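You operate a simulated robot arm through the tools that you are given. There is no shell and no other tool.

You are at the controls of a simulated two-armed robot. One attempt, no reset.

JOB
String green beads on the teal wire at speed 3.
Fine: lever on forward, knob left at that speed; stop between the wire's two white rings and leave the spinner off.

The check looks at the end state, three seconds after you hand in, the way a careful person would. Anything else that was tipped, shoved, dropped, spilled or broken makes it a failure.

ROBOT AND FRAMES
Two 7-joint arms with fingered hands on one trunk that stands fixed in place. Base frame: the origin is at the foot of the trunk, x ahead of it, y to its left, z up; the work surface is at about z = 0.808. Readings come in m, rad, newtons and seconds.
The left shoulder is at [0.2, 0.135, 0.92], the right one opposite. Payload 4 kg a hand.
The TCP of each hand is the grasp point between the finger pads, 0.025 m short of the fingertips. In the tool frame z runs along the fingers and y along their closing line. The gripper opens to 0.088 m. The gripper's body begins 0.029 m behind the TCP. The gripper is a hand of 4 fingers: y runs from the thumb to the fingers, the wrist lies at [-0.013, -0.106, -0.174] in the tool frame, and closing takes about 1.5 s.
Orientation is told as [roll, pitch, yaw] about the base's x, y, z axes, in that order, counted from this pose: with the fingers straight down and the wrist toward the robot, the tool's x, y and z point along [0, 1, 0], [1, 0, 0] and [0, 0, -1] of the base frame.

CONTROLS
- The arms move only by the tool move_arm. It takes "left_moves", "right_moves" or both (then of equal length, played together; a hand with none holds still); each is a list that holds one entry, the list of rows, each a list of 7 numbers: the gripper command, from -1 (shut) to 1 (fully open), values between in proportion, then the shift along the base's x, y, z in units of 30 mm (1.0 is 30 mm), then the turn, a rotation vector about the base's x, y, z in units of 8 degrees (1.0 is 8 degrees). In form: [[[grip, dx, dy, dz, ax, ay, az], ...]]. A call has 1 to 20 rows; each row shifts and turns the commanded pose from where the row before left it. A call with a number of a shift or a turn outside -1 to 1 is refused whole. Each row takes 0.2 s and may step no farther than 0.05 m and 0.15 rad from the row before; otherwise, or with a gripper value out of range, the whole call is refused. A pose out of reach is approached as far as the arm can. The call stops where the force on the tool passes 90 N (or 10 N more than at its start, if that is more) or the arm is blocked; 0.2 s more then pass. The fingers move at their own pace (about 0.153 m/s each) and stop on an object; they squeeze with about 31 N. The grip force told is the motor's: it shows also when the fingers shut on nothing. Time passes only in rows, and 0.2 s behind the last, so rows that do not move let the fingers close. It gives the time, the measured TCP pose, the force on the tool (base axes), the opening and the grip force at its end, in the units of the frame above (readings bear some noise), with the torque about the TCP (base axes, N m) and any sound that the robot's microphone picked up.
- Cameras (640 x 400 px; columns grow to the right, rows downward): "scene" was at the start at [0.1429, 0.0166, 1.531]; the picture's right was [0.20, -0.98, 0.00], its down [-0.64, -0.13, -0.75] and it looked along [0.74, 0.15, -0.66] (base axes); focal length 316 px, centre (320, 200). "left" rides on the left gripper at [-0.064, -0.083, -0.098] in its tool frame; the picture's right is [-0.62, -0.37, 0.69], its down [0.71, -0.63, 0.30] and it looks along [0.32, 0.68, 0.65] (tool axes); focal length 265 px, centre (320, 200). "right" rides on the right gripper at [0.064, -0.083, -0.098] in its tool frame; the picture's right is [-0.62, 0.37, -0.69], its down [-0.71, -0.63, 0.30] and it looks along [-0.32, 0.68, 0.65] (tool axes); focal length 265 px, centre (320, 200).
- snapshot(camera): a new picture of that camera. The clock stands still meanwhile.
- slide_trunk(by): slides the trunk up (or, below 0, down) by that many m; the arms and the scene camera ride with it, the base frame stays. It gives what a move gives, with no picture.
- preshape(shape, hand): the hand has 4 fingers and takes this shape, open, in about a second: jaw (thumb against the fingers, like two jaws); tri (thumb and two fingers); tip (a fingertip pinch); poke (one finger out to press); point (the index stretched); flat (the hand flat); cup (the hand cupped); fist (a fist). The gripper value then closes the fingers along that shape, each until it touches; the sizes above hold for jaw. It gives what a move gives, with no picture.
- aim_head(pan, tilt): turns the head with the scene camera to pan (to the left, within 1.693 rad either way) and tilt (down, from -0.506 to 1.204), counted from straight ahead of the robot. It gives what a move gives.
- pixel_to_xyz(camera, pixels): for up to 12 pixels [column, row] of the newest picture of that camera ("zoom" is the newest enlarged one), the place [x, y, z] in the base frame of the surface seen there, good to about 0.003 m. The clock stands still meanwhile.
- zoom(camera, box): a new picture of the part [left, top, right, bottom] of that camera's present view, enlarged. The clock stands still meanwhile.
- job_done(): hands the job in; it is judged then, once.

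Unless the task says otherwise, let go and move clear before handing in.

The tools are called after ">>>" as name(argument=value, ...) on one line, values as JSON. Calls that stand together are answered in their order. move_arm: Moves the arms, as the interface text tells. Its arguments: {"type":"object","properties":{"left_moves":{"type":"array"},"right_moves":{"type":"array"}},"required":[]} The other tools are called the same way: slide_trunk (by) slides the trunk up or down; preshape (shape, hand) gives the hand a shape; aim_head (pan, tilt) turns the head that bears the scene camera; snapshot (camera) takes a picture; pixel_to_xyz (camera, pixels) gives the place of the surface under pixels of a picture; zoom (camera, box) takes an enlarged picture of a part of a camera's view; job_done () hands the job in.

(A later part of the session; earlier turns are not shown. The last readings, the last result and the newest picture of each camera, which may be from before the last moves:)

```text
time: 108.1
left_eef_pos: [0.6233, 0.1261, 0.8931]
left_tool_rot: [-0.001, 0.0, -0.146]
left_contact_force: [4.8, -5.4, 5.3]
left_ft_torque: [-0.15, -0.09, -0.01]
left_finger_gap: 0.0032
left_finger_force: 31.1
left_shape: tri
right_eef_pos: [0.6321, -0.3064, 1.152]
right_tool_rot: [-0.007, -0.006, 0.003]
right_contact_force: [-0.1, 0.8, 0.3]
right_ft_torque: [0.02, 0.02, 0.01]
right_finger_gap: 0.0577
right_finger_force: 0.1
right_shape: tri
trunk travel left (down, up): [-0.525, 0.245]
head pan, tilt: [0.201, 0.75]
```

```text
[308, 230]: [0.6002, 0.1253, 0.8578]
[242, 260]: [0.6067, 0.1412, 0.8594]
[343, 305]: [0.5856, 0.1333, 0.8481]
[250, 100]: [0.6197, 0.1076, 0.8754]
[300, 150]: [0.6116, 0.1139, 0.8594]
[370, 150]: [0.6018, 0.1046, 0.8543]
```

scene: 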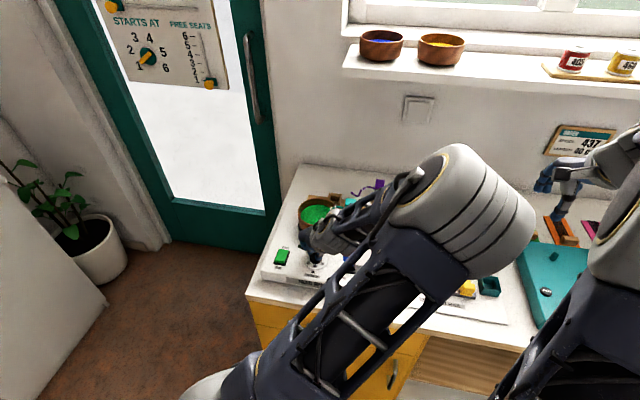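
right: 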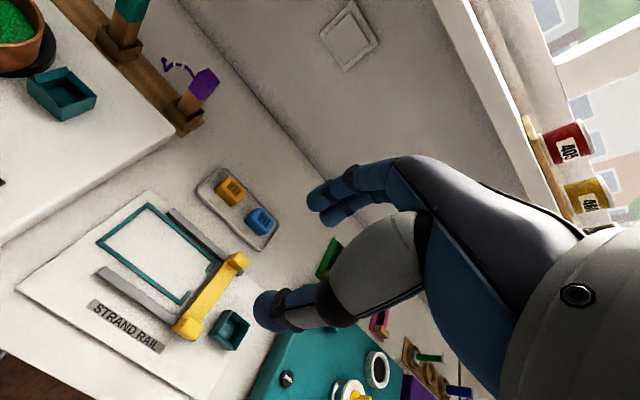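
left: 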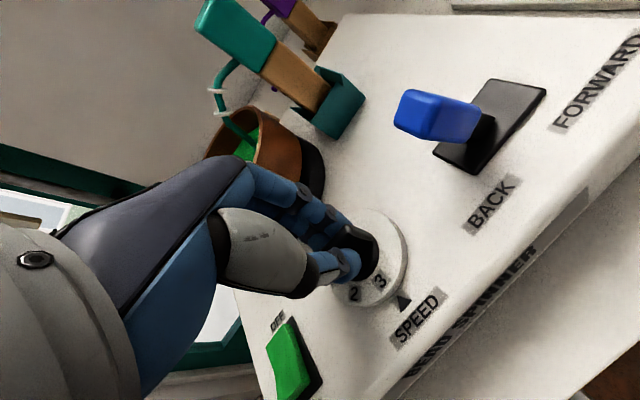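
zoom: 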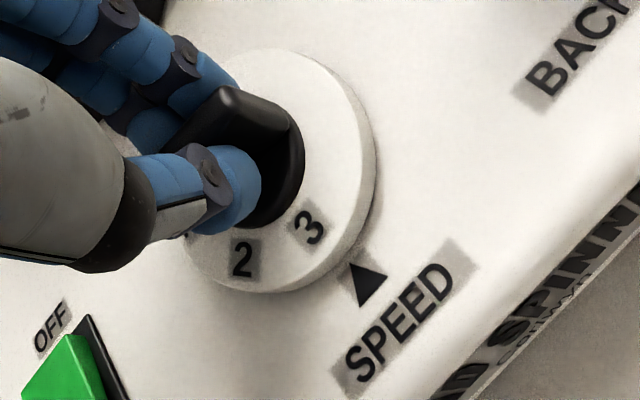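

"3" now sits at (0.6002, 0.1253), exactly where "1" was at the triangle. I release and rise to check.

>>> move_arm(left_moves=[[[-0.6, 0, 0, 0, 0, 0, 0], [-0.3, 0, 0, 0, 0, 0, 0], [0.0, 0, 0, 0, 0, 0, 0], [0.0, 0, 0, 0, 0, 0, 0], [0.0, 0, 0, 0.5, 0, 0, 0], [0.0, 0, 0, 0.9, 0, 0, 0], [0.0, 0, 0, 0.9, 0, 0, 0], [0.0, 0, 0, 0.9, 0, 0, 0], [0.0, -0.3, 0.8, 0.5, 0, 0, 0], [0.0, -0.3, 0.9, 0, 0, 0, 0], [0.0, -0.3, 0.9, 0, 0, 0, 0], [0.0, -0.3, 0.9, 0, 0, 0, 0], [0.0, -0.3, 0.9, 0, 0, 0, 0]]])

>>> snapshot(camera="scene")

>>> zoom(camera="scene", box=[265, 180, 385, 300])

>>> zoom(camera="scene", box=[295, 235, 345, 285])

```text
time: 110.9
left_eef_pos: [0.5768, 0.2568, 1.0043]
left_tool_rot: [0.0, 0.0, -0.145]
left_contact_force: [0.3, 0.2, -0.4]
left_ft_torque: [-0.01, -0.02, 0.02]
left_finger_gap: 0.0436
left_finger_force: 0.0
left_shape: tri
right_eef_pos: [0.6312, -0.307, 1.1516]
right_tool_rot: [-0.007, -0.006, 0.003]
right_contact_force: [-0.8, -0.7, -0.5]
right_ft_torque: [0.0, 0.03, 0.01]
right_finger_gap: 0.0575
right_finger_force: 0.1
right_shape: tri
trunk travel left (down, up): [-0.525, 0.245]
head pan, tilt: [0.201, 0.75]
```

```text
taken
```

scene: 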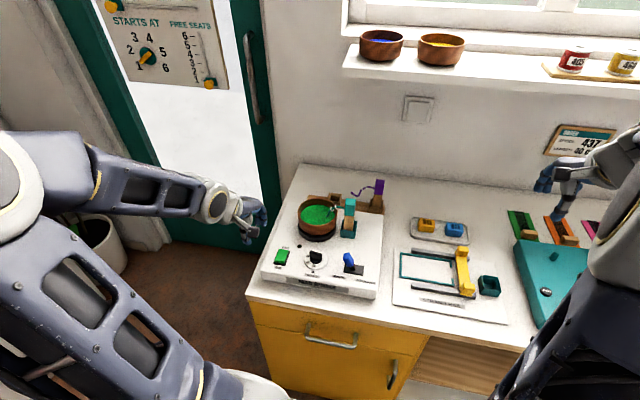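

```text
3.33 times, centred on (325, 240) of scene
```

zoom: 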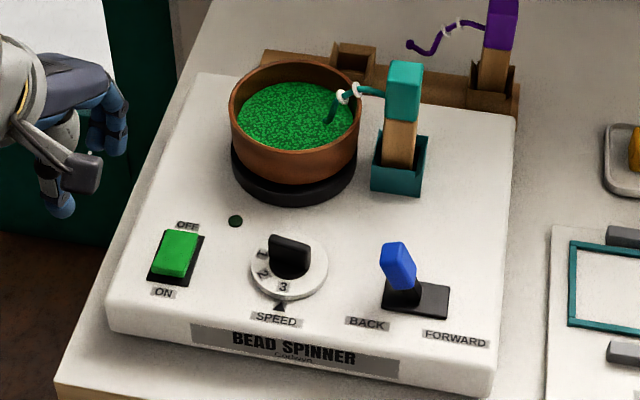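

```text
8.00 times, centred on (320, 260) of scene
```

zoom: 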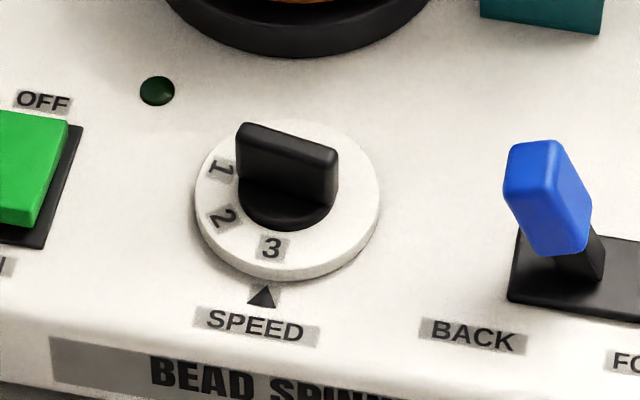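

The dial shows 3 at the triangle exactly. Now the lever: it leans to BACK and must go right to FORWARD. I shape the left hand to poke and look at it, and measure the lever.

>>> preshape(hand="left", shape="poke")

>>> snapshot(camera="left")

>>> zoom(camera="scene", box=[330, 240, 380, 290])

>>> pixel_to_xyz(camera="zoom", pixels=[[262, 150], [290, 170], [250, 180], [280, 225], [310, 240], [300, 200], [320, 265], [235, 260], [240, 290], [370, 270], [430, 290], [455, 315]])

```text
time: 111.8
left_eef_pos: [0.5769, 0.2562, 1.0035]
left_tool_rot: [-0.001, -0.002, -0.145]
left_contact_force: [-0.1, 0.7, -0.8]
left_ft_torque: [0.01, 0.03, 0.04]
left_finger_gap: 0.0
left_finger_force: 0.1
left_shape: poke
right_eef_pos: [0.6319, -0.3073, 1.1522]
right_tool_rot: [-0.008, -0.008, 0.002]
right_contact_force: [-0.5, -0.3, 0.4]
right_ft_torque: [0.0, -0.03, 0.03]
right_finger_gap: 0.0574
right_finger_force: 0.0
right_shape: tri
trunk travel left (down, up): [-0.525, 0.245]
head pan, tilt: [0.201, 0.75]
```

```text
taken
```

left: 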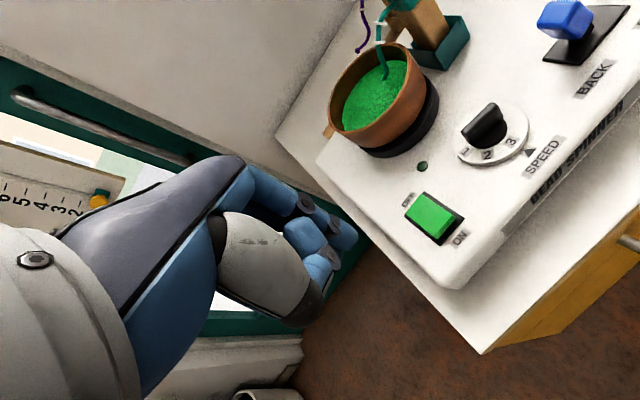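

```text
8.00 times, centred on (355, 265) of scene
```

zoom: 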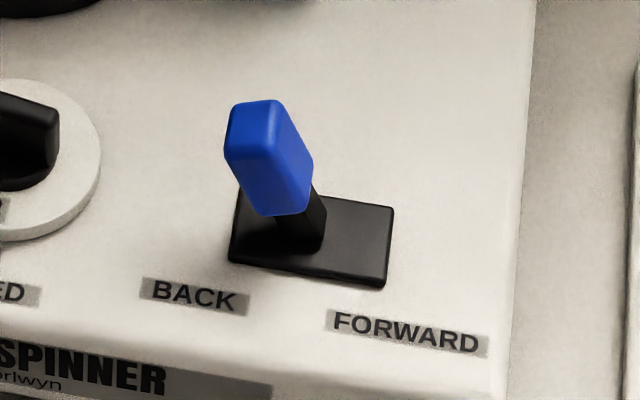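

```text
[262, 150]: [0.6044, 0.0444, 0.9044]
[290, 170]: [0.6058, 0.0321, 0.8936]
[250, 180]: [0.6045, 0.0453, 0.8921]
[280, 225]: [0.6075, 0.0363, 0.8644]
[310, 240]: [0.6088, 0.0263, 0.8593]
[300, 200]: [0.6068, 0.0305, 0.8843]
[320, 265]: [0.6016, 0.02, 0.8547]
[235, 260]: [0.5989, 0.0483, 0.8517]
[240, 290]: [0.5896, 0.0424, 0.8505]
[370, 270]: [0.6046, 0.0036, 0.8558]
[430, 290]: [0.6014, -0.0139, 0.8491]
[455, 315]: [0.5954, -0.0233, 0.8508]
```

The lever's top is at y≈0.045 and pivots about y≈0.025, so its top must travel about 45 mm to -y. I locate the poking fingertip.

>>> zoom(camera="left", box=[220, 150, 380, 340])

>>> pixel_to_xyz(camera="left", pixels=[[353, 240], [345, 225], [335, 245], [305, 235], [320, 268], [312, 205], [290, 220], [315, 310], [300, 320], [340, 215]])

>>> zoom(camera="scene", box=[200, 180, 290, 260])

```text
2.11 times, centred on (300, 245) of left
```

zoom: 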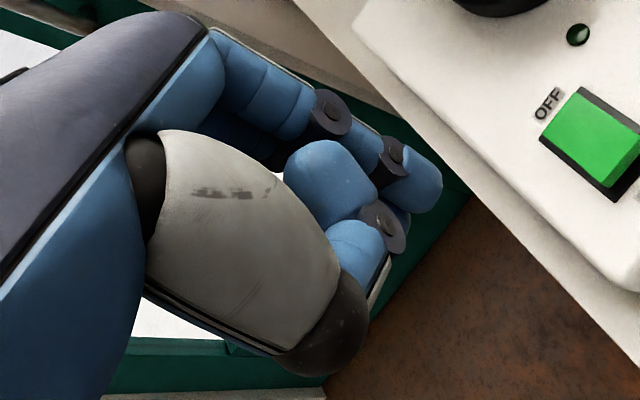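

```text
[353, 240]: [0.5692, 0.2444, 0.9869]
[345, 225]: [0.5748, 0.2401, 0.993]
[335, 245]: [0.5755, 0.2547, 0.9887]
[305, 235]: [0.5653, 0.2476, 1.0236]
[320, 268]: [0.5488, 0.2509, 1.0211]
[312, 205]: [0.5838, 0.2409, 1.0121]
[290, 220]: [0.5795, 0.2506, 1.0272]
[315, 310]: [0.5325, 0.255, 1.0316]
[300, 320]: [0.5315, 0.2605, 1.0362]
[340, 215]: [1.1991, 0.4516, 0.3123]
```

```text
5.00 times, centred on (245, 220) of scene
```

zoom: 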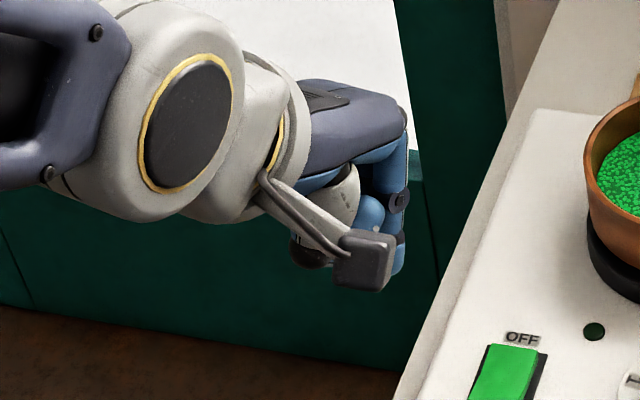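

The index tip sits about 22 mm below and 8 mm to -y of the TCP, clear of the folded fingers. I move to the left of the lever (between knob and lever) and lower.

>>> move_arm(left_moves=[[[-1, 0.17, -0.74, 0, 0, 0, 0], [-1, 0.17, -0.74, 0, 0, 0, 0], [-1, 0.17, -0.74, 0, 0, 0, 0], [-1, 0.17, -0.74, 0, 0, 0, 0], [-1, 0.17, -0.74, 0, 0, 0, 0], [-1, 0.17, -0.74, 0, 0, 0, 0], [-1, 0.17, -0.74, 0, 0, 0, 0], [-1, 0.14, -0.74, 0, 0, 0, 0], [-1, 0, 0, -0.5, 0, 0, 0], [-1, 0, 0, -0.5, 0, 0, 0], [-1, 0, 0, 0, 0, 0, 0]]])

>>> snapshot(camera="left")

>>> zoom(camera="scene", box=[280, 200, 390, 300])

```text
time: 114.2
left_eef_pos: [0.6155, 0.0786, 0.9725]
left_tool_rot: [0.0, 0.001, -0.143]
left_contact_force: [-0.8, -0.4, 0.2]
left_ft_torque: [0.02, 0.0, -0.01]
left_finger_gap: 0.0
left_finger_force: 0.0
left_shape: poke
right_eef_pos: [0.6304, -0.3069, 1.1519]
right_tool_rot: [-0.007, -0.007, 0.001]
right_contact_force: [0.5, -0.2, 0.2]
right_ft_torque: [0.0, 0.02, 0.03]
right_finger_gap: 0.0575
right_finger_force: 0.1
right_shape: tri
trunk travel left (down, up): [-0.525, 0.245]
head pan, tilt: [0.201, 0.75]
```

```text
taken
```

left: 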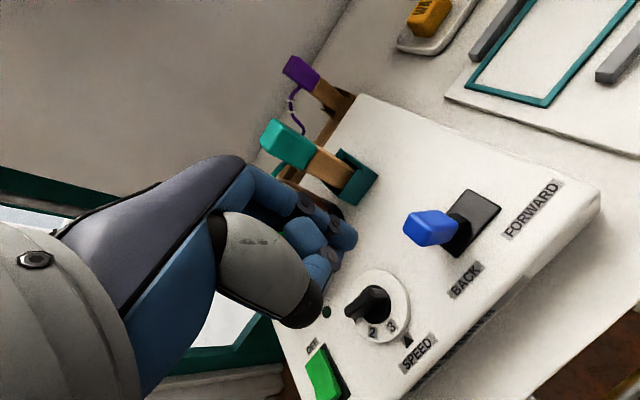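

```text
4.00 times, centred on (335, 250) of scene
```

zoom: 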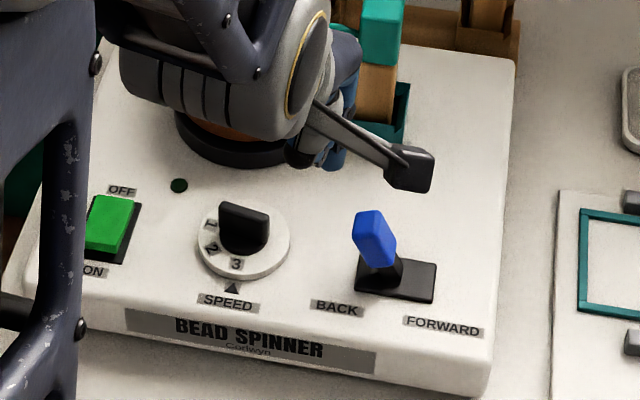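

Good clearance. I lower the finger to lever height.

>>> move_arm(left_moves=[[[-1, 0, 0, -0.7, 0, 0, 0], [-1, 0, 0, -0.7, 0, 0, 0], [-1, 0, 0, -0.65, 0, 0, 0], [-1, 0, 0, 0, 0, 0, 0]]])

>>> snapshot(camera="left")

>>> pixel_to_xyz(camera="left", pixels=[[353, 240], [345, 225], [335, 245]])

>>> zoom(camera="scene", box=[300, 220, 380, 290])

```text
time: 115.2
left_eef_pos: [0.6179, 0.0802, 0.9138]
left_tool_rot: [0.0, 0.001, -0.142]
left_contact_force: [-0.2, 0.5, -0.4]
left_ft_torque: [0.03, 0.02, 0.03]
left_finger_gap: 0.0001
left_finger_force: 0.1
left_shape: poke
right_eef_pos: [0.6315, -0.3077, 1.1519]
right_tool_rot: [-0.008, -0.007, 0.003]
right_contact_force: [0.1, -0.6, -0.1]
right_ft_torque: [0.0, -0.02, 0.0]
right_finger_gap: 0.0576
right_finger_force: 0.1
right_shape: tri
trunk travel left (down, up): [-0.525, 0.245]
head pan, tilt: [0.201, 0.75]
```

```text
taken
```

left: 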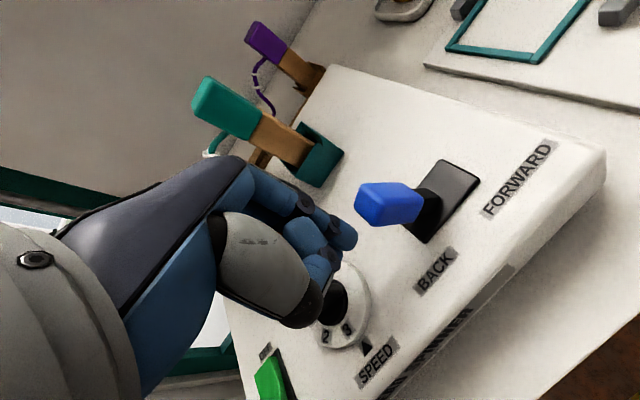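

```text
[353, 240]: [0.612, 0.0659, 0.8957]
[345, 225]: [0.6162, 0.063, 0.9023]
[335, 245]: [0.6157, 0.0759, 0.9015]
```

```text
5.71 times, centred on (340, 255) of scene
```

zoom: 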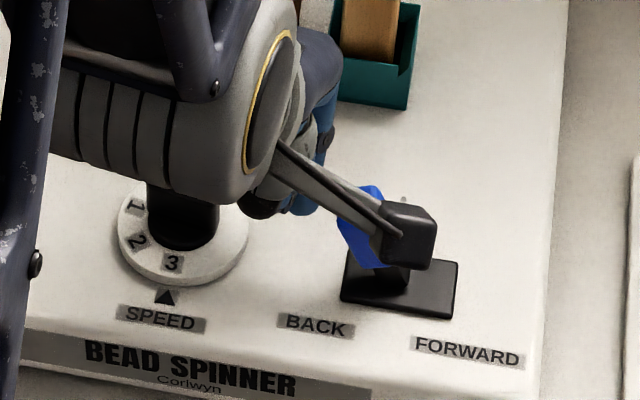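

The tip is level with the lever's handle at (0.613, 0.066, 0.893). I push to -y in small steps.

>>> move_arm(left_moves=[[[-1, 0, -0.3, -0.1, 0, 0, 0], [-1, 0, -0.3, 0, 0, 0, 0], [-1, 0, -0.3, 0, 0, 0, 0], [-1, 0, -0.3, 0, 0, 0, 0], [-1, 0, -0.3, 0, 0, 0, 0], [-1, 0, -0.25, 0, 0, 0, 0], [-1, 0, 0, 0, 0, 0, 0]]])

>>> snapshot(camera="left")

>>> zoom(camera="scene", box=[300, 220, 390, 300])

```text
time: 116.8
left_eef_pos: [0.6187, 0.0291, 0.9116]
left_tool_rot: [0.001, 0.001, -0.14]
left_contact_force: [1.9, 16.2, 2.7]
left_ft_torque: [0.31, -0.06, -0.05]
left_finger_gap: 0.0
left_finger_force: 0.0
left_shape: poke
right_eef_pos: [0.6314, -0.3072, 1.1524]
right_tool_rot: [-0.008, -0.006, 0.002]
right_contact_force: [-0.4, 0.3, 0.4]
right_ft_torque: [0.01, -0.01, 0.03]
right_finger_gap: 0.0575
right_finger_force: 0.0
right_shape: tri
trunk travel left (down, up): [-0.525, 0.245]
head pan, tilt: [0.201, 0.75]
```

```text
taken
```

left: 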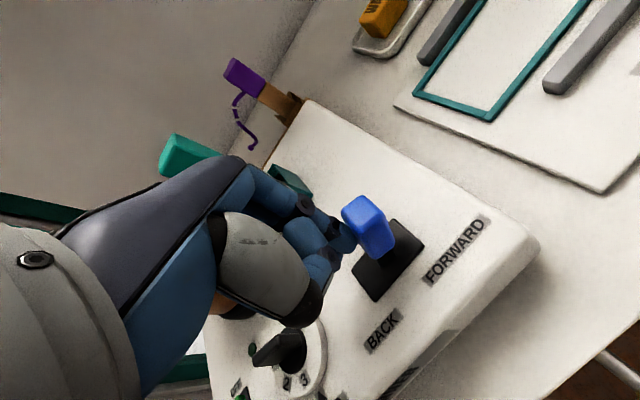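

```text
5.00 times, centred on (345, 260) of scene
```

zoom: 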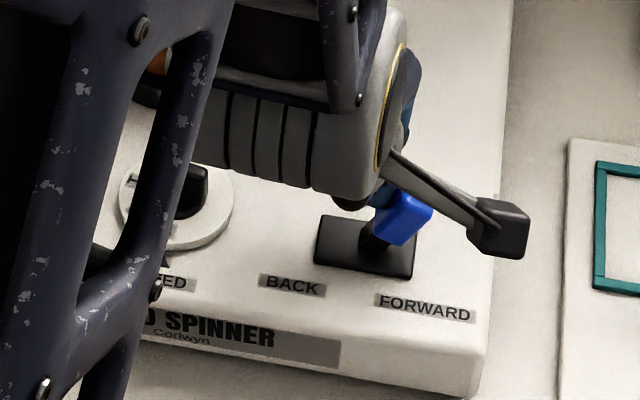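

The lever now leans to the right, with 16 N of resistance. I push a few millimetres more to make sure it is at the end stop.

>>> move_arm(left_moves=[[[-1, 0, -0.15, 0, 0, 0, 0], [-1, 0, -0.1, 0, 0, 0, 0], [-1, 0, 0, 0, 0, 0, 0]]])

>>> snapshot(camera="left")

>>> zoom(camera="left", box=[300, 160, 460, 320])

```text
time: 117.6
left_eef_pos: [0.6199, 0.0257, 0.9111]
left_tool_rot: [0.002, -0.004, -0.135]
left_contact_force: [14.8, 39.8, 14.5]
left_ft_torque: [0.71, -0.21, -0.16]
left_finger_gap: 0.0001
left_finger_force: 0.0
left_shape: poke
right_eef_pos: [0.6314, -0.305, 1.152]
right_tool_rot: [-0.006, -0.008, 0.001]
right_contact_force: [0.2, -0.4, 0.8]
right_ft_torque: [0.01, -0.01, -0.03]
right_finger_gap: 0.0576
right_finger_force: 0.0
right_shape: tri
trunk travel left (down, up): [-0.525, 0.245]
head pan, tilt: [0.201, 0.75]
```

```text
taken
```

left: 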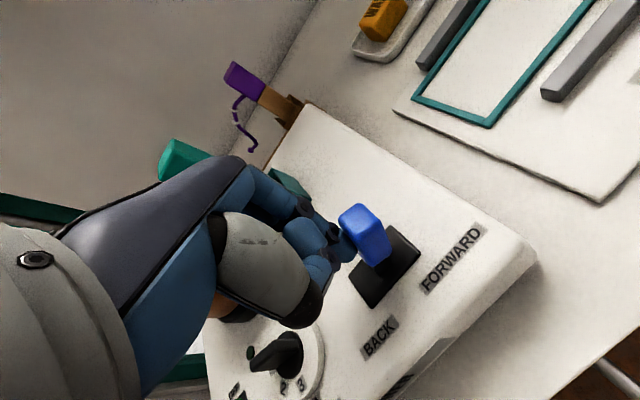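

```text
2.50 times, centred on (380, 240) of left
```

zoom: 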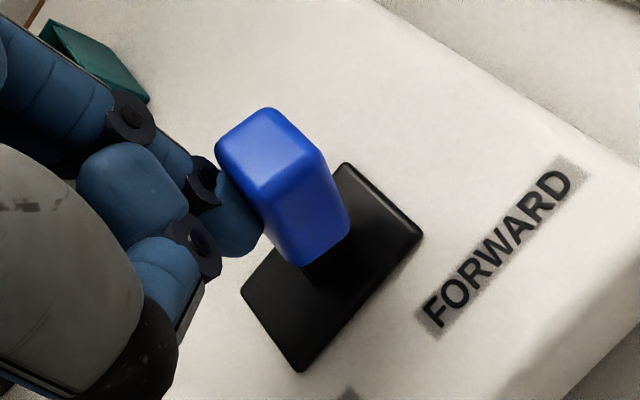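

It's hard against the end stop (40 N). I back off and rise, then check the lever stays.

>>> move_arm(left_moves=[[[-1, 0, 0.4, 0, 0, 0, 0], [-1, 0, 0.5, 0.2, 0, 0, 0], [-1, 0, 0.3, 0.8, 0, 0, 0], [-1, 0, 0.3, 0.9, 0, 0, 0], [-1, -0.2, 0.8, 0.9, 0, 0, 0], [-1, -0.2, 0.9, 0.3, 0, 0, 0], [-1, -0.2, 0.9, 0, 0, 0, 0], [-1, -0.2, 0.9, 0, 0, 0, 0], [-1, -0.2, 0.9, 0, 0, 0, 0], [-1, 0, 0, 0, 0, 0, 0]]])

>>> snapshot(camera="scene")

>>> zoom(camera="scene", box=[265, 180, 385, 300])

>>> snapshot(camera="left")

```text
time: 119.8
left_eef_pos: [0.5881, 0.1952, 1.0008]
left_tool_rot: [0.001, 0.0, -0.144]
left_contact_force: [0.2, -0.3, -0.3]
left_ft_torque: [-0.02, -0.02, -0.02]
left_finger_gap: 0.0001
left_finger_force: 0.0
left_shape: poke
right_eef_pos: [0.6314, -0.3075, 1.1516]
right_tool_rot: [-0.008, -0.006, 0.003]
right_contact_force: [0.3, -1.5, 0.9]
right_ft_torque: [-0.02, 0.01, -0.01]
right_finger_gap: 0.0573
right_finger_force: 0.1
right_shape: tri
trunk travel left (down, up): [-0.525, 0.245]
head pan, tilt: [0.201, 0.75]
```

```text
taken
```

scene: 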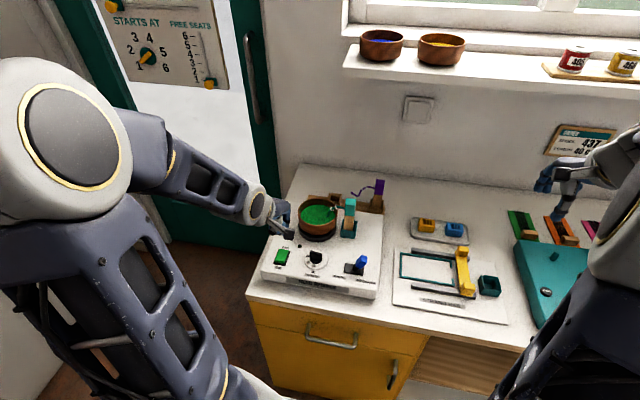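

```text
3.33 times, centred on (325, 240) of scene
```

zoom: 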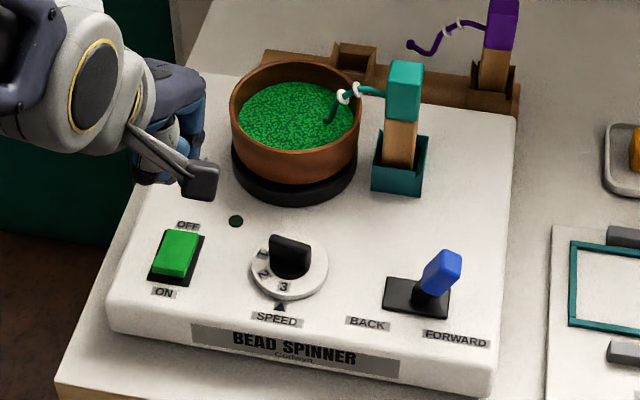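

```text
taken
```

left: 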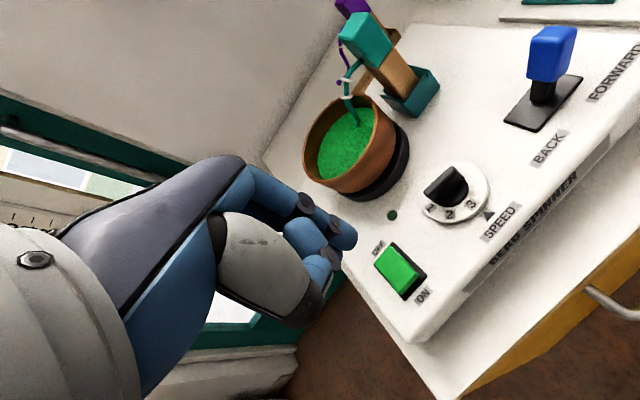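

The lever stays FORWARD, dial on 3. Now I measure the rocker switch.

>>> zoom(camera="scene", box=[260, 235, 310, 285])

>>> pixel_to_xyz(camera="zoom", pixels=[[315, 130], [345, 130], [330, 145], [325, 165], [320, 185], [315, 205], [310, 220], [300, 225], [350, 150], [300, 150], [360, 200], [315, 230]])

>>> zoom(camera="left", box=[340, 200, 460, 320])

>>> pixel_to_xyz(camera="zoom", pixels=[[250, 165], [290, 165], [310, 190], [330, 215], [350, 240], [370, 260], [300, 240], [270, 200], [390, 290], [340, 300], [240, 120], [430, 330]])

```text
8.00 times, centred on (285, 260) of scene
```

zoom: 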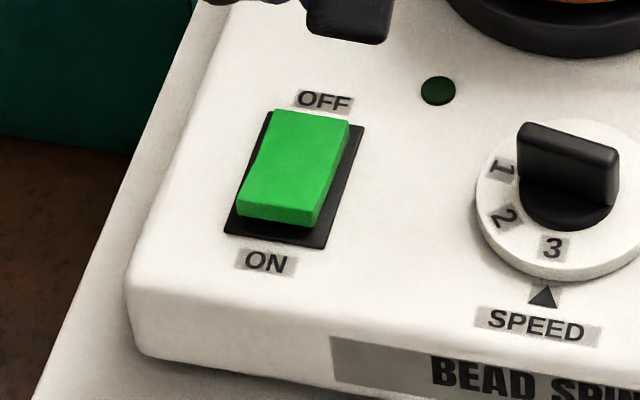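

```text
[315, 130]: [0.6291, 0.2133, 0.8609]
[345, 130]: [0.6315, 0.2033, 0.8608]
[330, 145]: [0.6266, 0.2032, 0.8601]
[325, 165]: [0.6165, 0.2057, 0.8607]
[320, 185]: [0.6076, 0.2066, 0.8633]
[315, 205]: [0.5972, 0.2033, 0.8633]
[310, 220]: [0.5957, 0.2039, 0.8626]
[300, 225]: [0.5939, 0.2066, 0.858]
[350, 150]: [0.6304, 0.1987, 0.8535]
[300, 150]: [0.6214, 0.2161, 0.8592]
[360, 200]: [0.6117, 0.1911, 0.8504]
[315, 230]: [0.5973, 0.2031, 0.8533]
```

```text
3.33 times, centred on (400, 260) of left
```

zoom: 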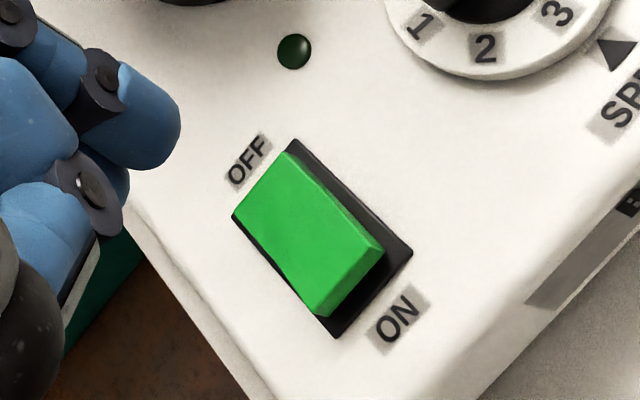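

```text
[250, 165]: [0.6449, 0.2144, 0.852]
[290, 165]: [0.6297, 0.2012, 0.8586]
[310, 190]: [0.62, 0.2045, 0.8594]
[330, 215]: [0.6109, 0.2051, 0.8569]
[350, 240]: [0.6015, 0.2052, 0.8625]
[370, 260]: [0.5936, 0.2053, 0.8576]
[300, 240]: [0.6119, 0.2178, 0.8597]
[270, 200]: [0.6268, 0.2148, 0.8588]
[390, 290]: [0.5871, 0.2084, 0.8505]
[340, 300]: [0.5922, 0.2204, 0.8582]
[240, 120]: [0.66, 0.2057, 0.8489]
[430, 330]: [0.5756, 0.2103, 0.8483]
```

The rocker spans x 0.594–0.634 at y≈0.209; its ON end (near) is up. I hover the fingertip above the ON end.

>>> move_arm(left_moves=[[[-1, 0.14, 0.19, -0.8, 0, 0, 0], [-1, 0.14, 0.19, -0.8, 0, 0, 0], [-1, 0.14, 0.19, -0.8, 0, 0, 0], [-1, 0.14, 0.19, -0.7, 0, 0, 0], [-1, 0, 0, 0, 0, 0, 0]]])

>>> snapshot(camera="left")

>>> pixel_to_xyz(camera="left", pixels=[[353, 240], [345, 225], [335, 245], [355, 232], [345, 250]])

>>> snapshot(camera="scene")

>>> zoom(camera="scene", box=[265, 180, 385, 300])

```text
time: 121.0
left_eef_pos: [0.6063, 0.2205, 0.9077]
left_tool_rot: [-0.001, 0.0, -0.14]
left_contact_force: [0.6, 0.3, -0.1]
left_ft_torque: [0.0, -0.02, -0.03]
left_finger_gap: 0.0002
left_finger_force: 0.1
left_shape: poke
right_eef_pos: [0.6307, -0.3075, 1.1516]
right_tool_rot: [-0.007, -0.007, 0.002]
right_contact_force: [0.7, 0.5, 0.0]
right_ft_torque: [0.03, 0.0, 0.02]
right_finger_gap: 0.0574
right_finger_force: 0.0
right_shape: tri
trunk travel left (down, up): [-0.525, 0.245]
head pan, tilt: [0.201, 0.75]
```

```text
taken
```

left: 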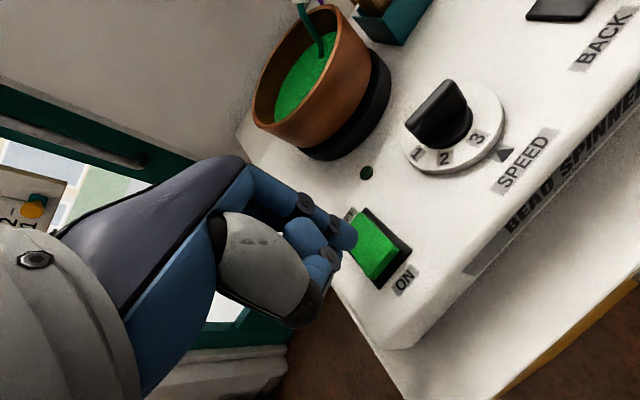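

```text
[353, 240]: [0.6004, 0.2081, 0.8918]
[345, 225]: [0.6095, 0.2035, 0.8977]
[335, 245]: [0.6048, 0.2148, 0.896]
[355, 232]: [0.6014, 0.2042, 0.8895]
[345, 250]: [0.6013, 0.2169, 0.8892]
```

```text
taken
```

scene: 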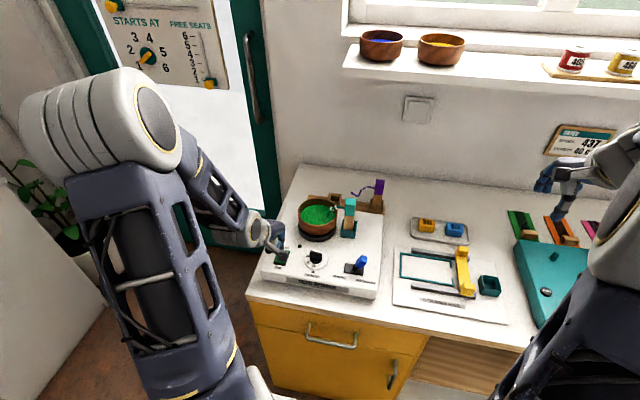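

```text
3.33 times, centred on (325, 240) of scene
```

zoom: 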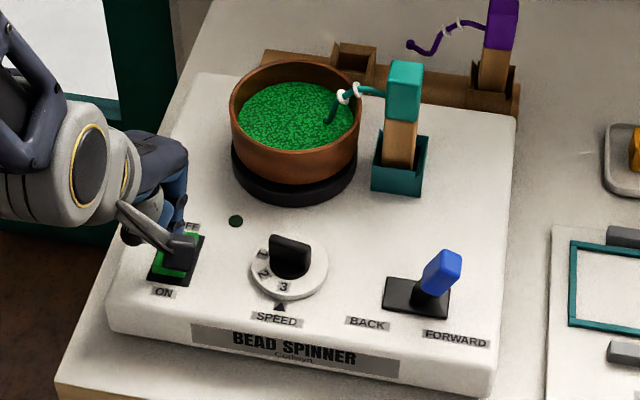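

The fingertip is over the ON half, 22 mm above. I lower to just above it.

>>> move_arm(left_moves=[[[-1, -0.14, -0.02, -0.3, 0, 0, 0], [-1, 0, 0, -0.2, 0, 0, 0], [-1, 0, 0, 0, 0, 0, 0]]])

>>> snapshot(camera="left")

>>> zoom(camera="left", box=[300, 170, 430, 300])

>>> zoom(camera="scene", box=[310, 185, 360, 235])

```text
time: 121.8
left_eef_pos: [0.6019, 0.2197, 0.8953]
left_tool_rot: [-0.002, -0.001, -0.144]
left_contact_force: [-0.1, 0.5, -0.1]
left_ft_torque: [0.0, 0.0, -0.04]
left_finger_gap: 0.0
left_finger_force: 0.2
left_shape: poke
right_eef_pos: [0.632, -0.3068, 1.1521]
right_tool_rot: [-0.007, -0.009, 0.002]
right_contact_force: [0.1, -0.4, -0.4]
right_ft_torque: [0.01, 0.01, 0.01]
right_finger_gap: 0.0571
right_finger_force: 0.0
right_shape: tri
trunk travel left (down, up): [-0.525, 0.245]
head pan, tilt: [0.201, 0.75]
```

```text
taken
```

left: 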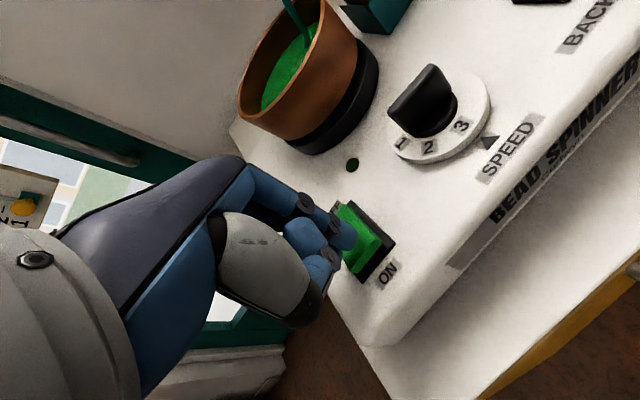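

```text
3.08 times, centred on (365, 235) of left
```

zoom: 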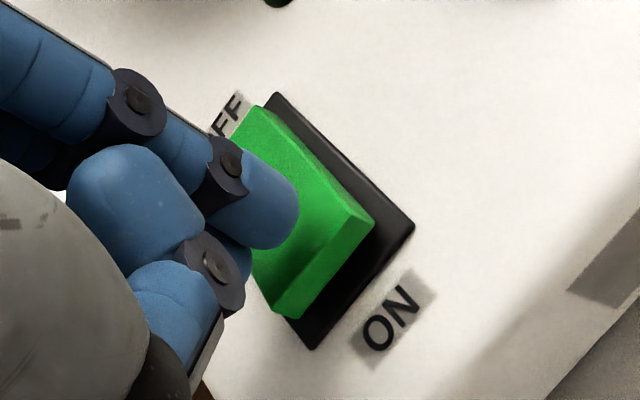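

```text
8.00 times, centred on (335, 210) of scene
```

zoom: 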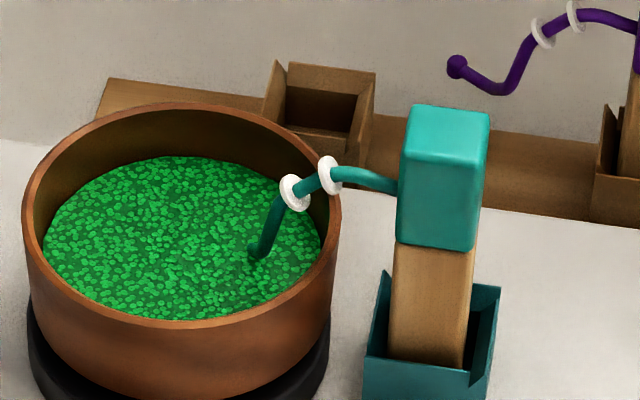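

The finger is just above the ON half, and I have a clear view of wire and rings. I press ON now.

>>> move_arm(left_moves=[[[-1, 0, 0, -0.25, 0, 0, 0], [-1, 0, 0, -0.2, 0, 0, 0]]])

>>> zoom(camera="scene", box=[310, 185, 360, 235])

>>> zoom(camera="left", box=[300, 130, 430, 300])

```text
time: 122.4
left_eef_pos: [0.6042, 0.2191, 0.8851]
left_tool_rot: [0.002, -0.007, -0.145]
left_contact_force: [-2.0, -0.7, 29.6]
left_ft_torque: [-0.16, 0.0, 0.02]
left_finger_gap: 0.0001
left_finger_force: 0.1
left_shape: poke
right_eef_pos: [0.631, -0.3075, 1.1536]
right_tool_rot: [-0.006, -0.007, 0.002]
right_contact_force: [-0.1, 0.4, 0.4]
right_ft_torque: [-0.02, -0.02, 0.01]
right_finger_gap: 0.0577
right_finger_force: 0.0
right_shape: tri
trunk travel left (down, up): [-0.525, 0.245]
head pan, tilt: [0.201, 0.75]
```

```text
8.00 times, centred on (335, 210) of scene
```

zoom: 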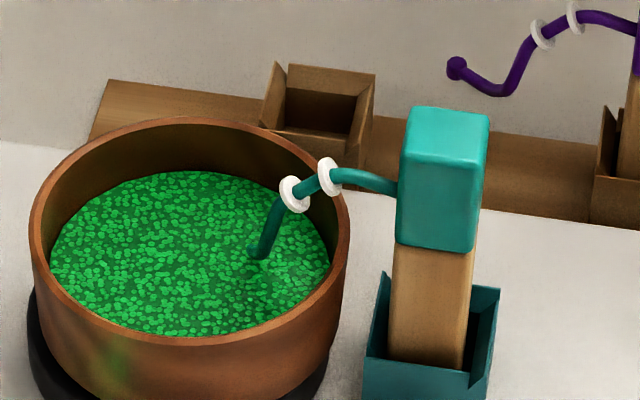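

```text
2.35 times, centred on (365, 215) of left
```

zoom: 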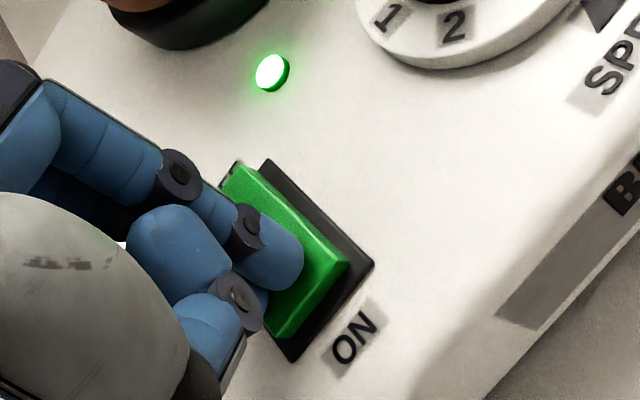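

The LED is lit and the bowl spins. I move the finger at once above the OFF end.

>>> move_arm(left_moves=[[[-1, 0.2, 0, 0.55, 0, 0, 0], [-1, 0.85, 0, 0, 0, 0, 0]]])

>>> zoom(camera="scene", box=[310, 185, 360, 235])

>>> snapshot(camera="left")

```text
time: 123.0
left_eef_pos: [0.6327, 0.2197, 0.898]
left_tool_rot: [0.0, 0.001, -0.143]
left_contact_force: [0.5, 0.8, 0.4]
left_ft_torque: [-0.02, -0.01, -0.02]
left_finger_gap: 0.0
left_finger_force: 0.1
left_shape: poke
right_eef_pos: [0.6312, -0.3075, 1.1526]
right_tool_rot: [-0.009, -0.008, 0.001]
right_contact_force: [-0.4, -0.3, 0.1]
right_ft_torque: [0.03, 0.0, 0.0]
right_finger_gap: 0.0575
right_finger_force: 0.1
right_shape: tri
trunk travel left (down, up): [-0.525, 0.245]
head pan, tilt: [0.201, 0.75]
```

```text
8.00 times, centred on (335, 210) of scene
```

zoom: 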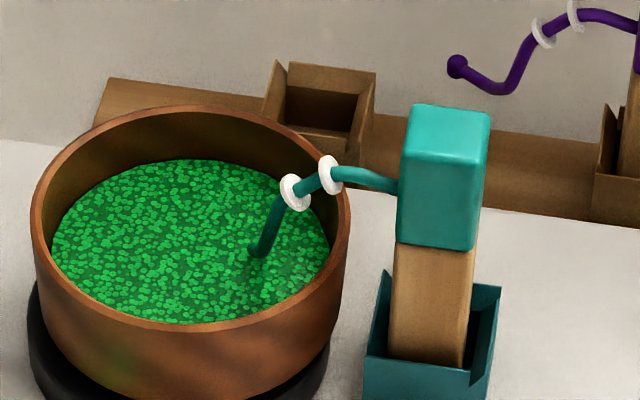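

```text
taken
```

left: 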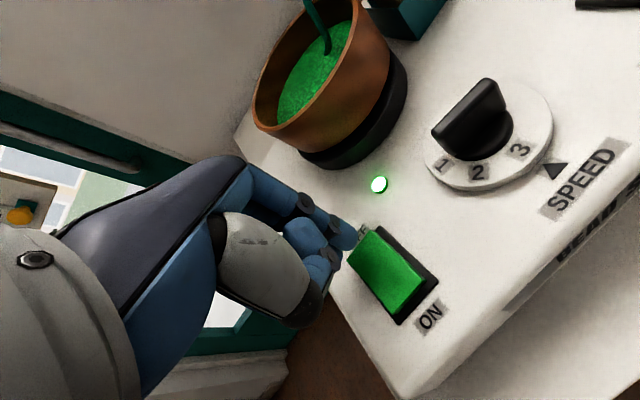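

No beads on the wire yet; the finger hovers over OFF. I lower slightly as time passes and watch the wire.

>>> move_arm(left_moves=[[[-1, 0, 0, -0.15, 0, 0, 0]]])

>>> zoom(camera="scene", box=[310, 185, 360, 235])

```text
time: 123.4
left_eef_pos: [0.6332, 0.2193, 0.8958]
left_tool_rot: [-0.001, 0.001, -0.146]
left_contact_force: [0.3, 1.0, -0.2]
left_ft_torque: [0.0, 0.04, -0.01]
left_finger_gap: 0.0
left_finger_force: 0.0
left_shape: poke
right_eef_pos: [0.6293, -0.3063, 1.1514]
right_tool_rot: [-0.006, -0.007, 0.002]
right_contact_force: [0.2, 0.0, 0.1]
right_ft_torque: [0.0, 0.02, 0.01]
right_finger_gap: 0.0574
right_finger_force: 0.0
right_shape: tri
trunk travel left (down, up): [-0.525, 0.245]
head pan, tilt: [0.201, 0.75]
```

```text
8.00 times, centred on (335, 210) of scene
```

zoom: 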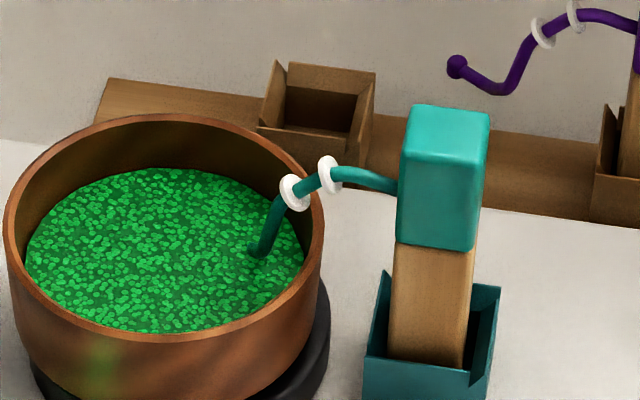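

The bowl wobbles a little as it turns (rim left edge moved 31→5 in the zoom). I check another moment to see if it is only eccentricity.

>>> move_arm(left_moves=[[[-1, 0, 0, -0.1, 0, 0, 0]]])

>>> zoom(camera="scene", box=[310, 185, 360, 235])

>>> snapshot(camera="left")

```text
time: 123.8
left_eef_pos: [0.6335, 0.2203, 0.8907]
left_tool_rot: [0.001, 0.0, -0.146]
left_contact_force: [-0.1, 0.1, -0.2]
left_ft_torque: [0.03, 0.02, 0.0]
left_finger_gap: 0.0
left_finger_force: 0.0
left_shape: poke
right_eef_pos: [0.6319, -0.3063, 1.1512]
right_tool_rot: [-0.009, -0.005, 0.002]
right_contact_force: [0.0, -0.2, 0.4]
right_ft_torque: [0.01, 0.0, 0.0]
right_finger_gap: 0.0576
right_finger_force: 0.1
right_shape: tri
trunk travel left (down, up): [-0.525, 0.245]
head pan, tilt: [0.201, 0.75]
```

```text
8.00 times, centred on (335, 210) of scene
```

zoom: 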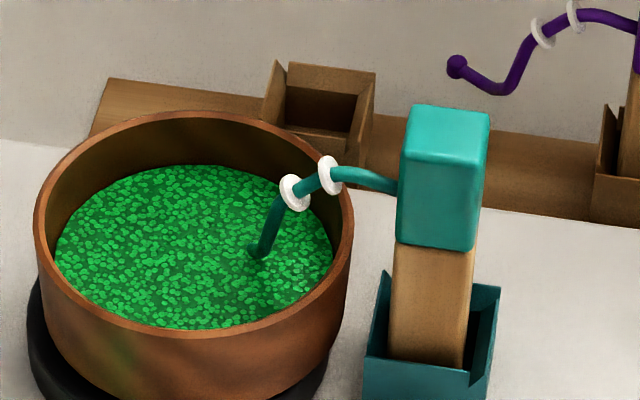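

```text
taken
```

left: 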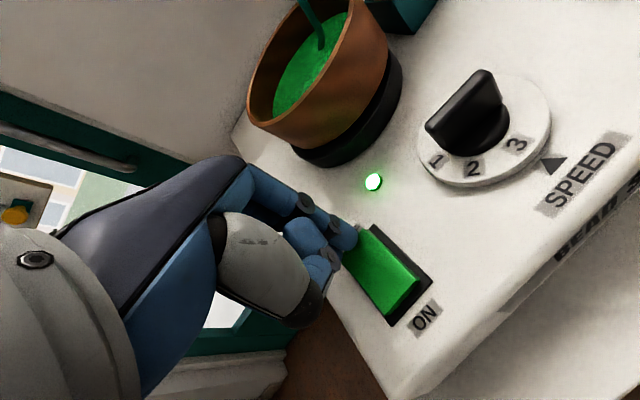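

The eccentricity stays about the same (a few mm). I keep watching the wire with a closer zoom.

>>> move_arm(left_moves=[[[-1, 0, 0, 0, 0, 0, 0], [-1, 0, 0, 0, 0, 0, 0]]])

>>> zoom(camera="scene", box=[310, 185, 360, 235])

>>> zoom(camera="scene", box=[322, 200, 342, 222])

```text
time: 124.4
left_eef_pos: [0.6321, 0.2206, 0.8911]
left_tool_rot: [0.001, 0.0, -0.146]
left_contact_force: [0.2, -0.9, -0.7]
left_ft_torque: [0.04, 0.0, 0.0]
left_finger_gap: 0.0001
left_finger_force: 0.0
left_shape: poke
right_eef_pos: [0.6321, -0.307, 1.1519]
right_tool_rot: [-0.006, -0.006, 0.003]
right_contact_force: [-0.5, 0.2, 0.3]
right_ft_torque: [0.0, -0.01, 0.0]
right_finger_gap: 0.0576
right_finger_force: 0.1
right_shape: tri
trunk travel left (down, up): [-0.525, 0.245]
head pan, tilt: [0.201, 0.75]
```

```text
8.00 times, centred on (335, 210) of scene
```

zoom: 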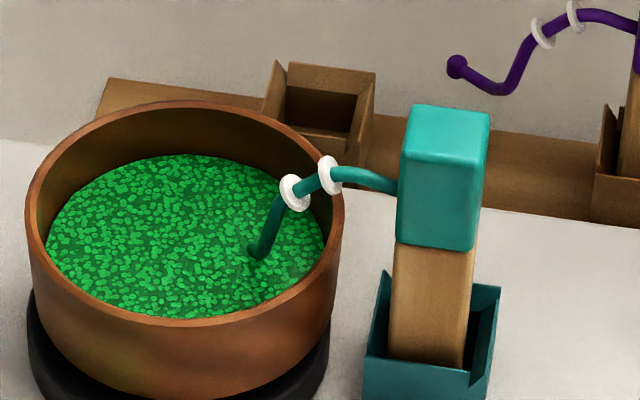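

```text
16.00 times, centred on (332, 211) of scene
```

zoom: 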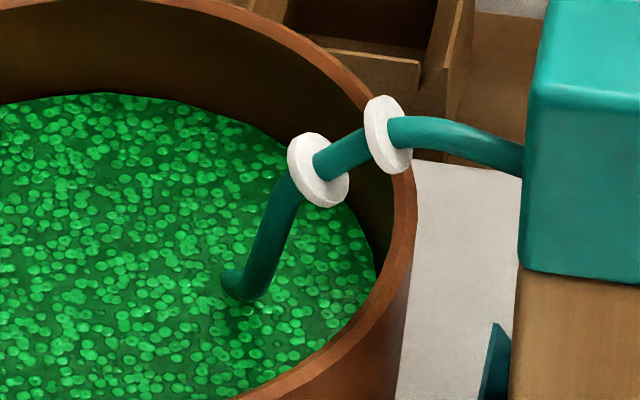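

No beads on the wire yet after about two seconds. I wait in short steps.

>>> move_arm(left_moves=[[[-1, 0, 0, 0, 0, 0, 0], [-1, 0, 0, 0, 0, 0, 0], [-1, 0, 0, 0, 0, 0, 0]]])

>>> zoom(camera="scene", box=[310, 190, 350, 230])

```text
time: 125.2
left_eef_pos: [0.6331, 0.2191, 0.8914]
left_tool_rot: [0.002, 0.001, -0.144]
left_contact_force: [-0.5, 0.6, -0.8]
left_ft_torque: [0.02, -0.02, 0.04]
left_finger_gap: 0.0
left_finger_force: 0.1
left_shape: poke
right_eef_pos: [0.6325, -0.3072, 1.151]
right_tool_rot: [-0.005, -0.006, 0.0]
right_contact_force: [-1.0, 0.4, -0.1]
right_ft_torque: [-0.01, -0.01, 0.03]
right_finger_gap: 0.0577
right_finger_force: 0.0
right_shape: tri
trunk travel left (down, up): [-0.525, 0.245]
head pan, tilt: [0.201, 0.75]
```

```text
10.00 times, centred on (330, 210) of scene
```

zoom: 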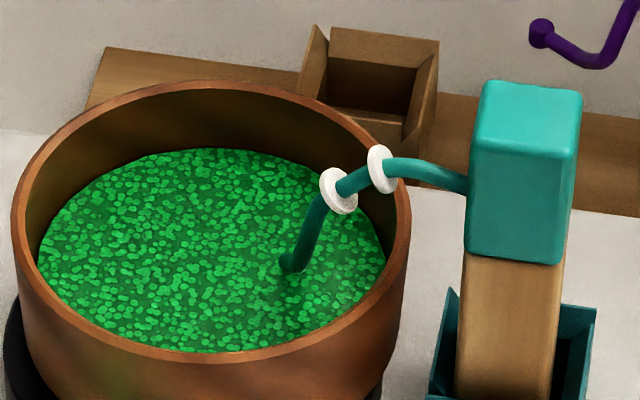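

>>> move_arm(left_moves=[[[-1, 0, 0, 0, 0, 0, 0], [-1, 0, 0, 0, 0, 0, 0], [-1, 0, 0, 0, 0, 0, 0]]])

>>> zoom(camera="scene", box=[310, 190, 350, 230])

```text
time: 126.0
left_eef_pos: [0.633, 0.2195, 0.8919]
left_tool_rot: [-0.001, -0.001, -0.145]
left_contact_force: [0.3, 0.1, -0.5]
left_ft_torque: [0.03, 0.01, -0.05]
left_finger_gap: 0.0
left_finger_force: 0.0
left_shape: poke
right_eef_pos: [0.6314, -0.3067, 1.1515]
right_tool_rot: [-0.007, -0.006, 0.003]
right_contact_force: [0.4, 0.1, -0.3]
right_ft_torque: [-0.03, 0.0, 0.03]
right_finger_gap: 0.0573
right_finger_force: 0.1
right_shape: tri
trunk travel left (down, up): [-0.525, 0.245]
head pan, tilt: [0.201, 0.75]
```

```text
10.00 times, centred on (330, 210) of scene
```

zoom: 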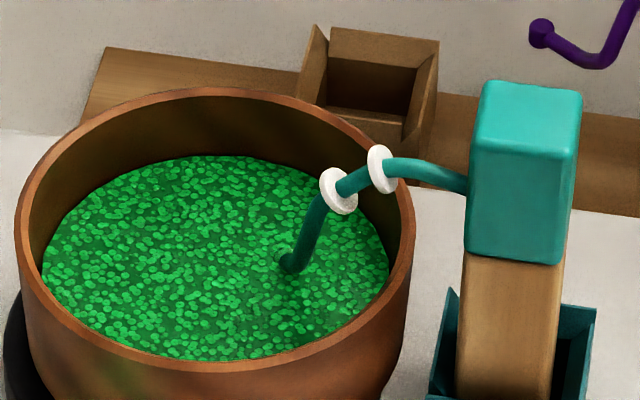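

Something like the first beads shows at the wire's lower bend (285,258). I continue in short steps.

>>> move_arm(left_moves=[[[-1, 0, 0, 0, 0, 0, 0], [-1, 0, 0, 0, 0, 0, 0]]])

>>> zoom(camera="scene", box=[322, 200, 342, 222])

```text
time: 126.6
left_eef_pos: [0.6328, 0.2199, 0.8914]
left_tool_rot: [0.001, 0.0, -0.146]
left_contact_force: [-0.1, -0.1, -0.4]
left_ft_torque: [0.02, 0.04, 0.02]
left_finger_gap: 0.0
left_finger_force: 0.0
left_shape: poke
right_eef_pos: [0.6312, -0.3071, 1.1516]
right_tool_rot: [-0.007, -0.007, 0.002]
right_contact_force: [0.6, -0.6, -0.4]
right_ft_torque: [0.01, 0.02, 0.0]
right_finger_gap: 0.0575
right_finger_force: 0.0
right_shape: tri
trunk travel left (down, up): [-0.525, 0.245]
head pan, tilt: [0.201, 0.75]
```

```text
16.00 times, centred on (332, 211) of scene
```

zoom: 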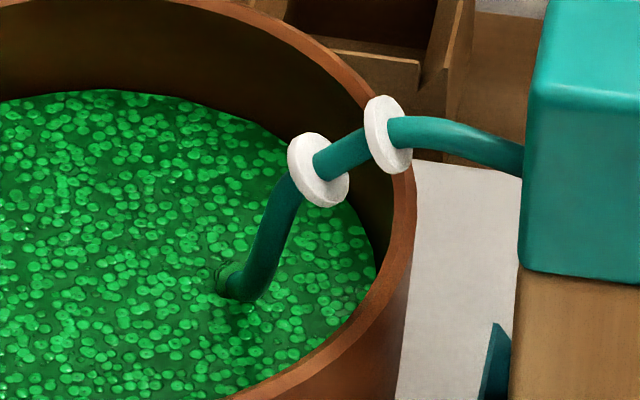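

Green beads are just emerging at the lower bend (222,272). They climb slowly, so I advance about one second at a time.

>>> move_arm(left_moves=[[[-1, 0, 0, 0, 0, 0, 0], [-1, 0, 0, 0, 0, 0, 0], [-1, 0, 0, 0, 0, 0, 0], [-1, 0, 0, 0, 0, 0, 0]]])

>>> zoom(camera="scene", box=[322, 200, 342, 222])

```text
time: 127.6
left_eef_pos: [0.6334, 0.2188, 0.8906]
left_tool_rot: [0.001, 0.0, -0.144]
left_contact_force: [-0.5, 0.0, -0.4]
left_ft_torque: [0.02, -0.01, 0.0]
left_finger_gap: 0.0
left_finger_force: 0.0
left_shape: poke
right_eef_pos: [0.6307, -0.307, 1.1515]
right_tool_rot: [-0.008, -0.006, 0.002]
right_contact_force: [0.2, 0.4, 0.3]
right_ft_torque: [0.01, 0.0, 0.01]
right_finger_gap: 0.0573
right_finger_force: 0.0
right_shape: tri
trunk travel left (down, up): [-0.525, 0.245]
head pan, tilt: [0.201, 0.75]
```

```text
16.00 times, centred on (332, 211) of scene
```

zoom: 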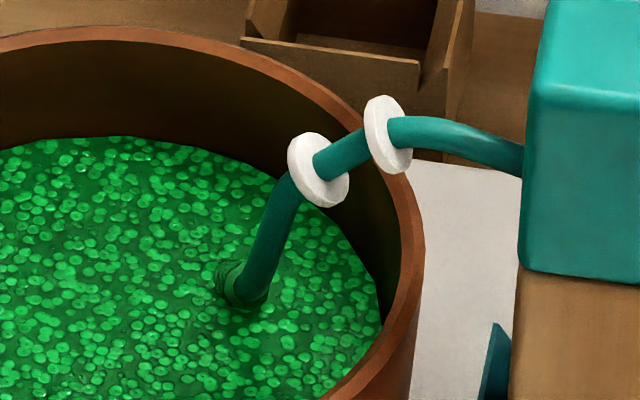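

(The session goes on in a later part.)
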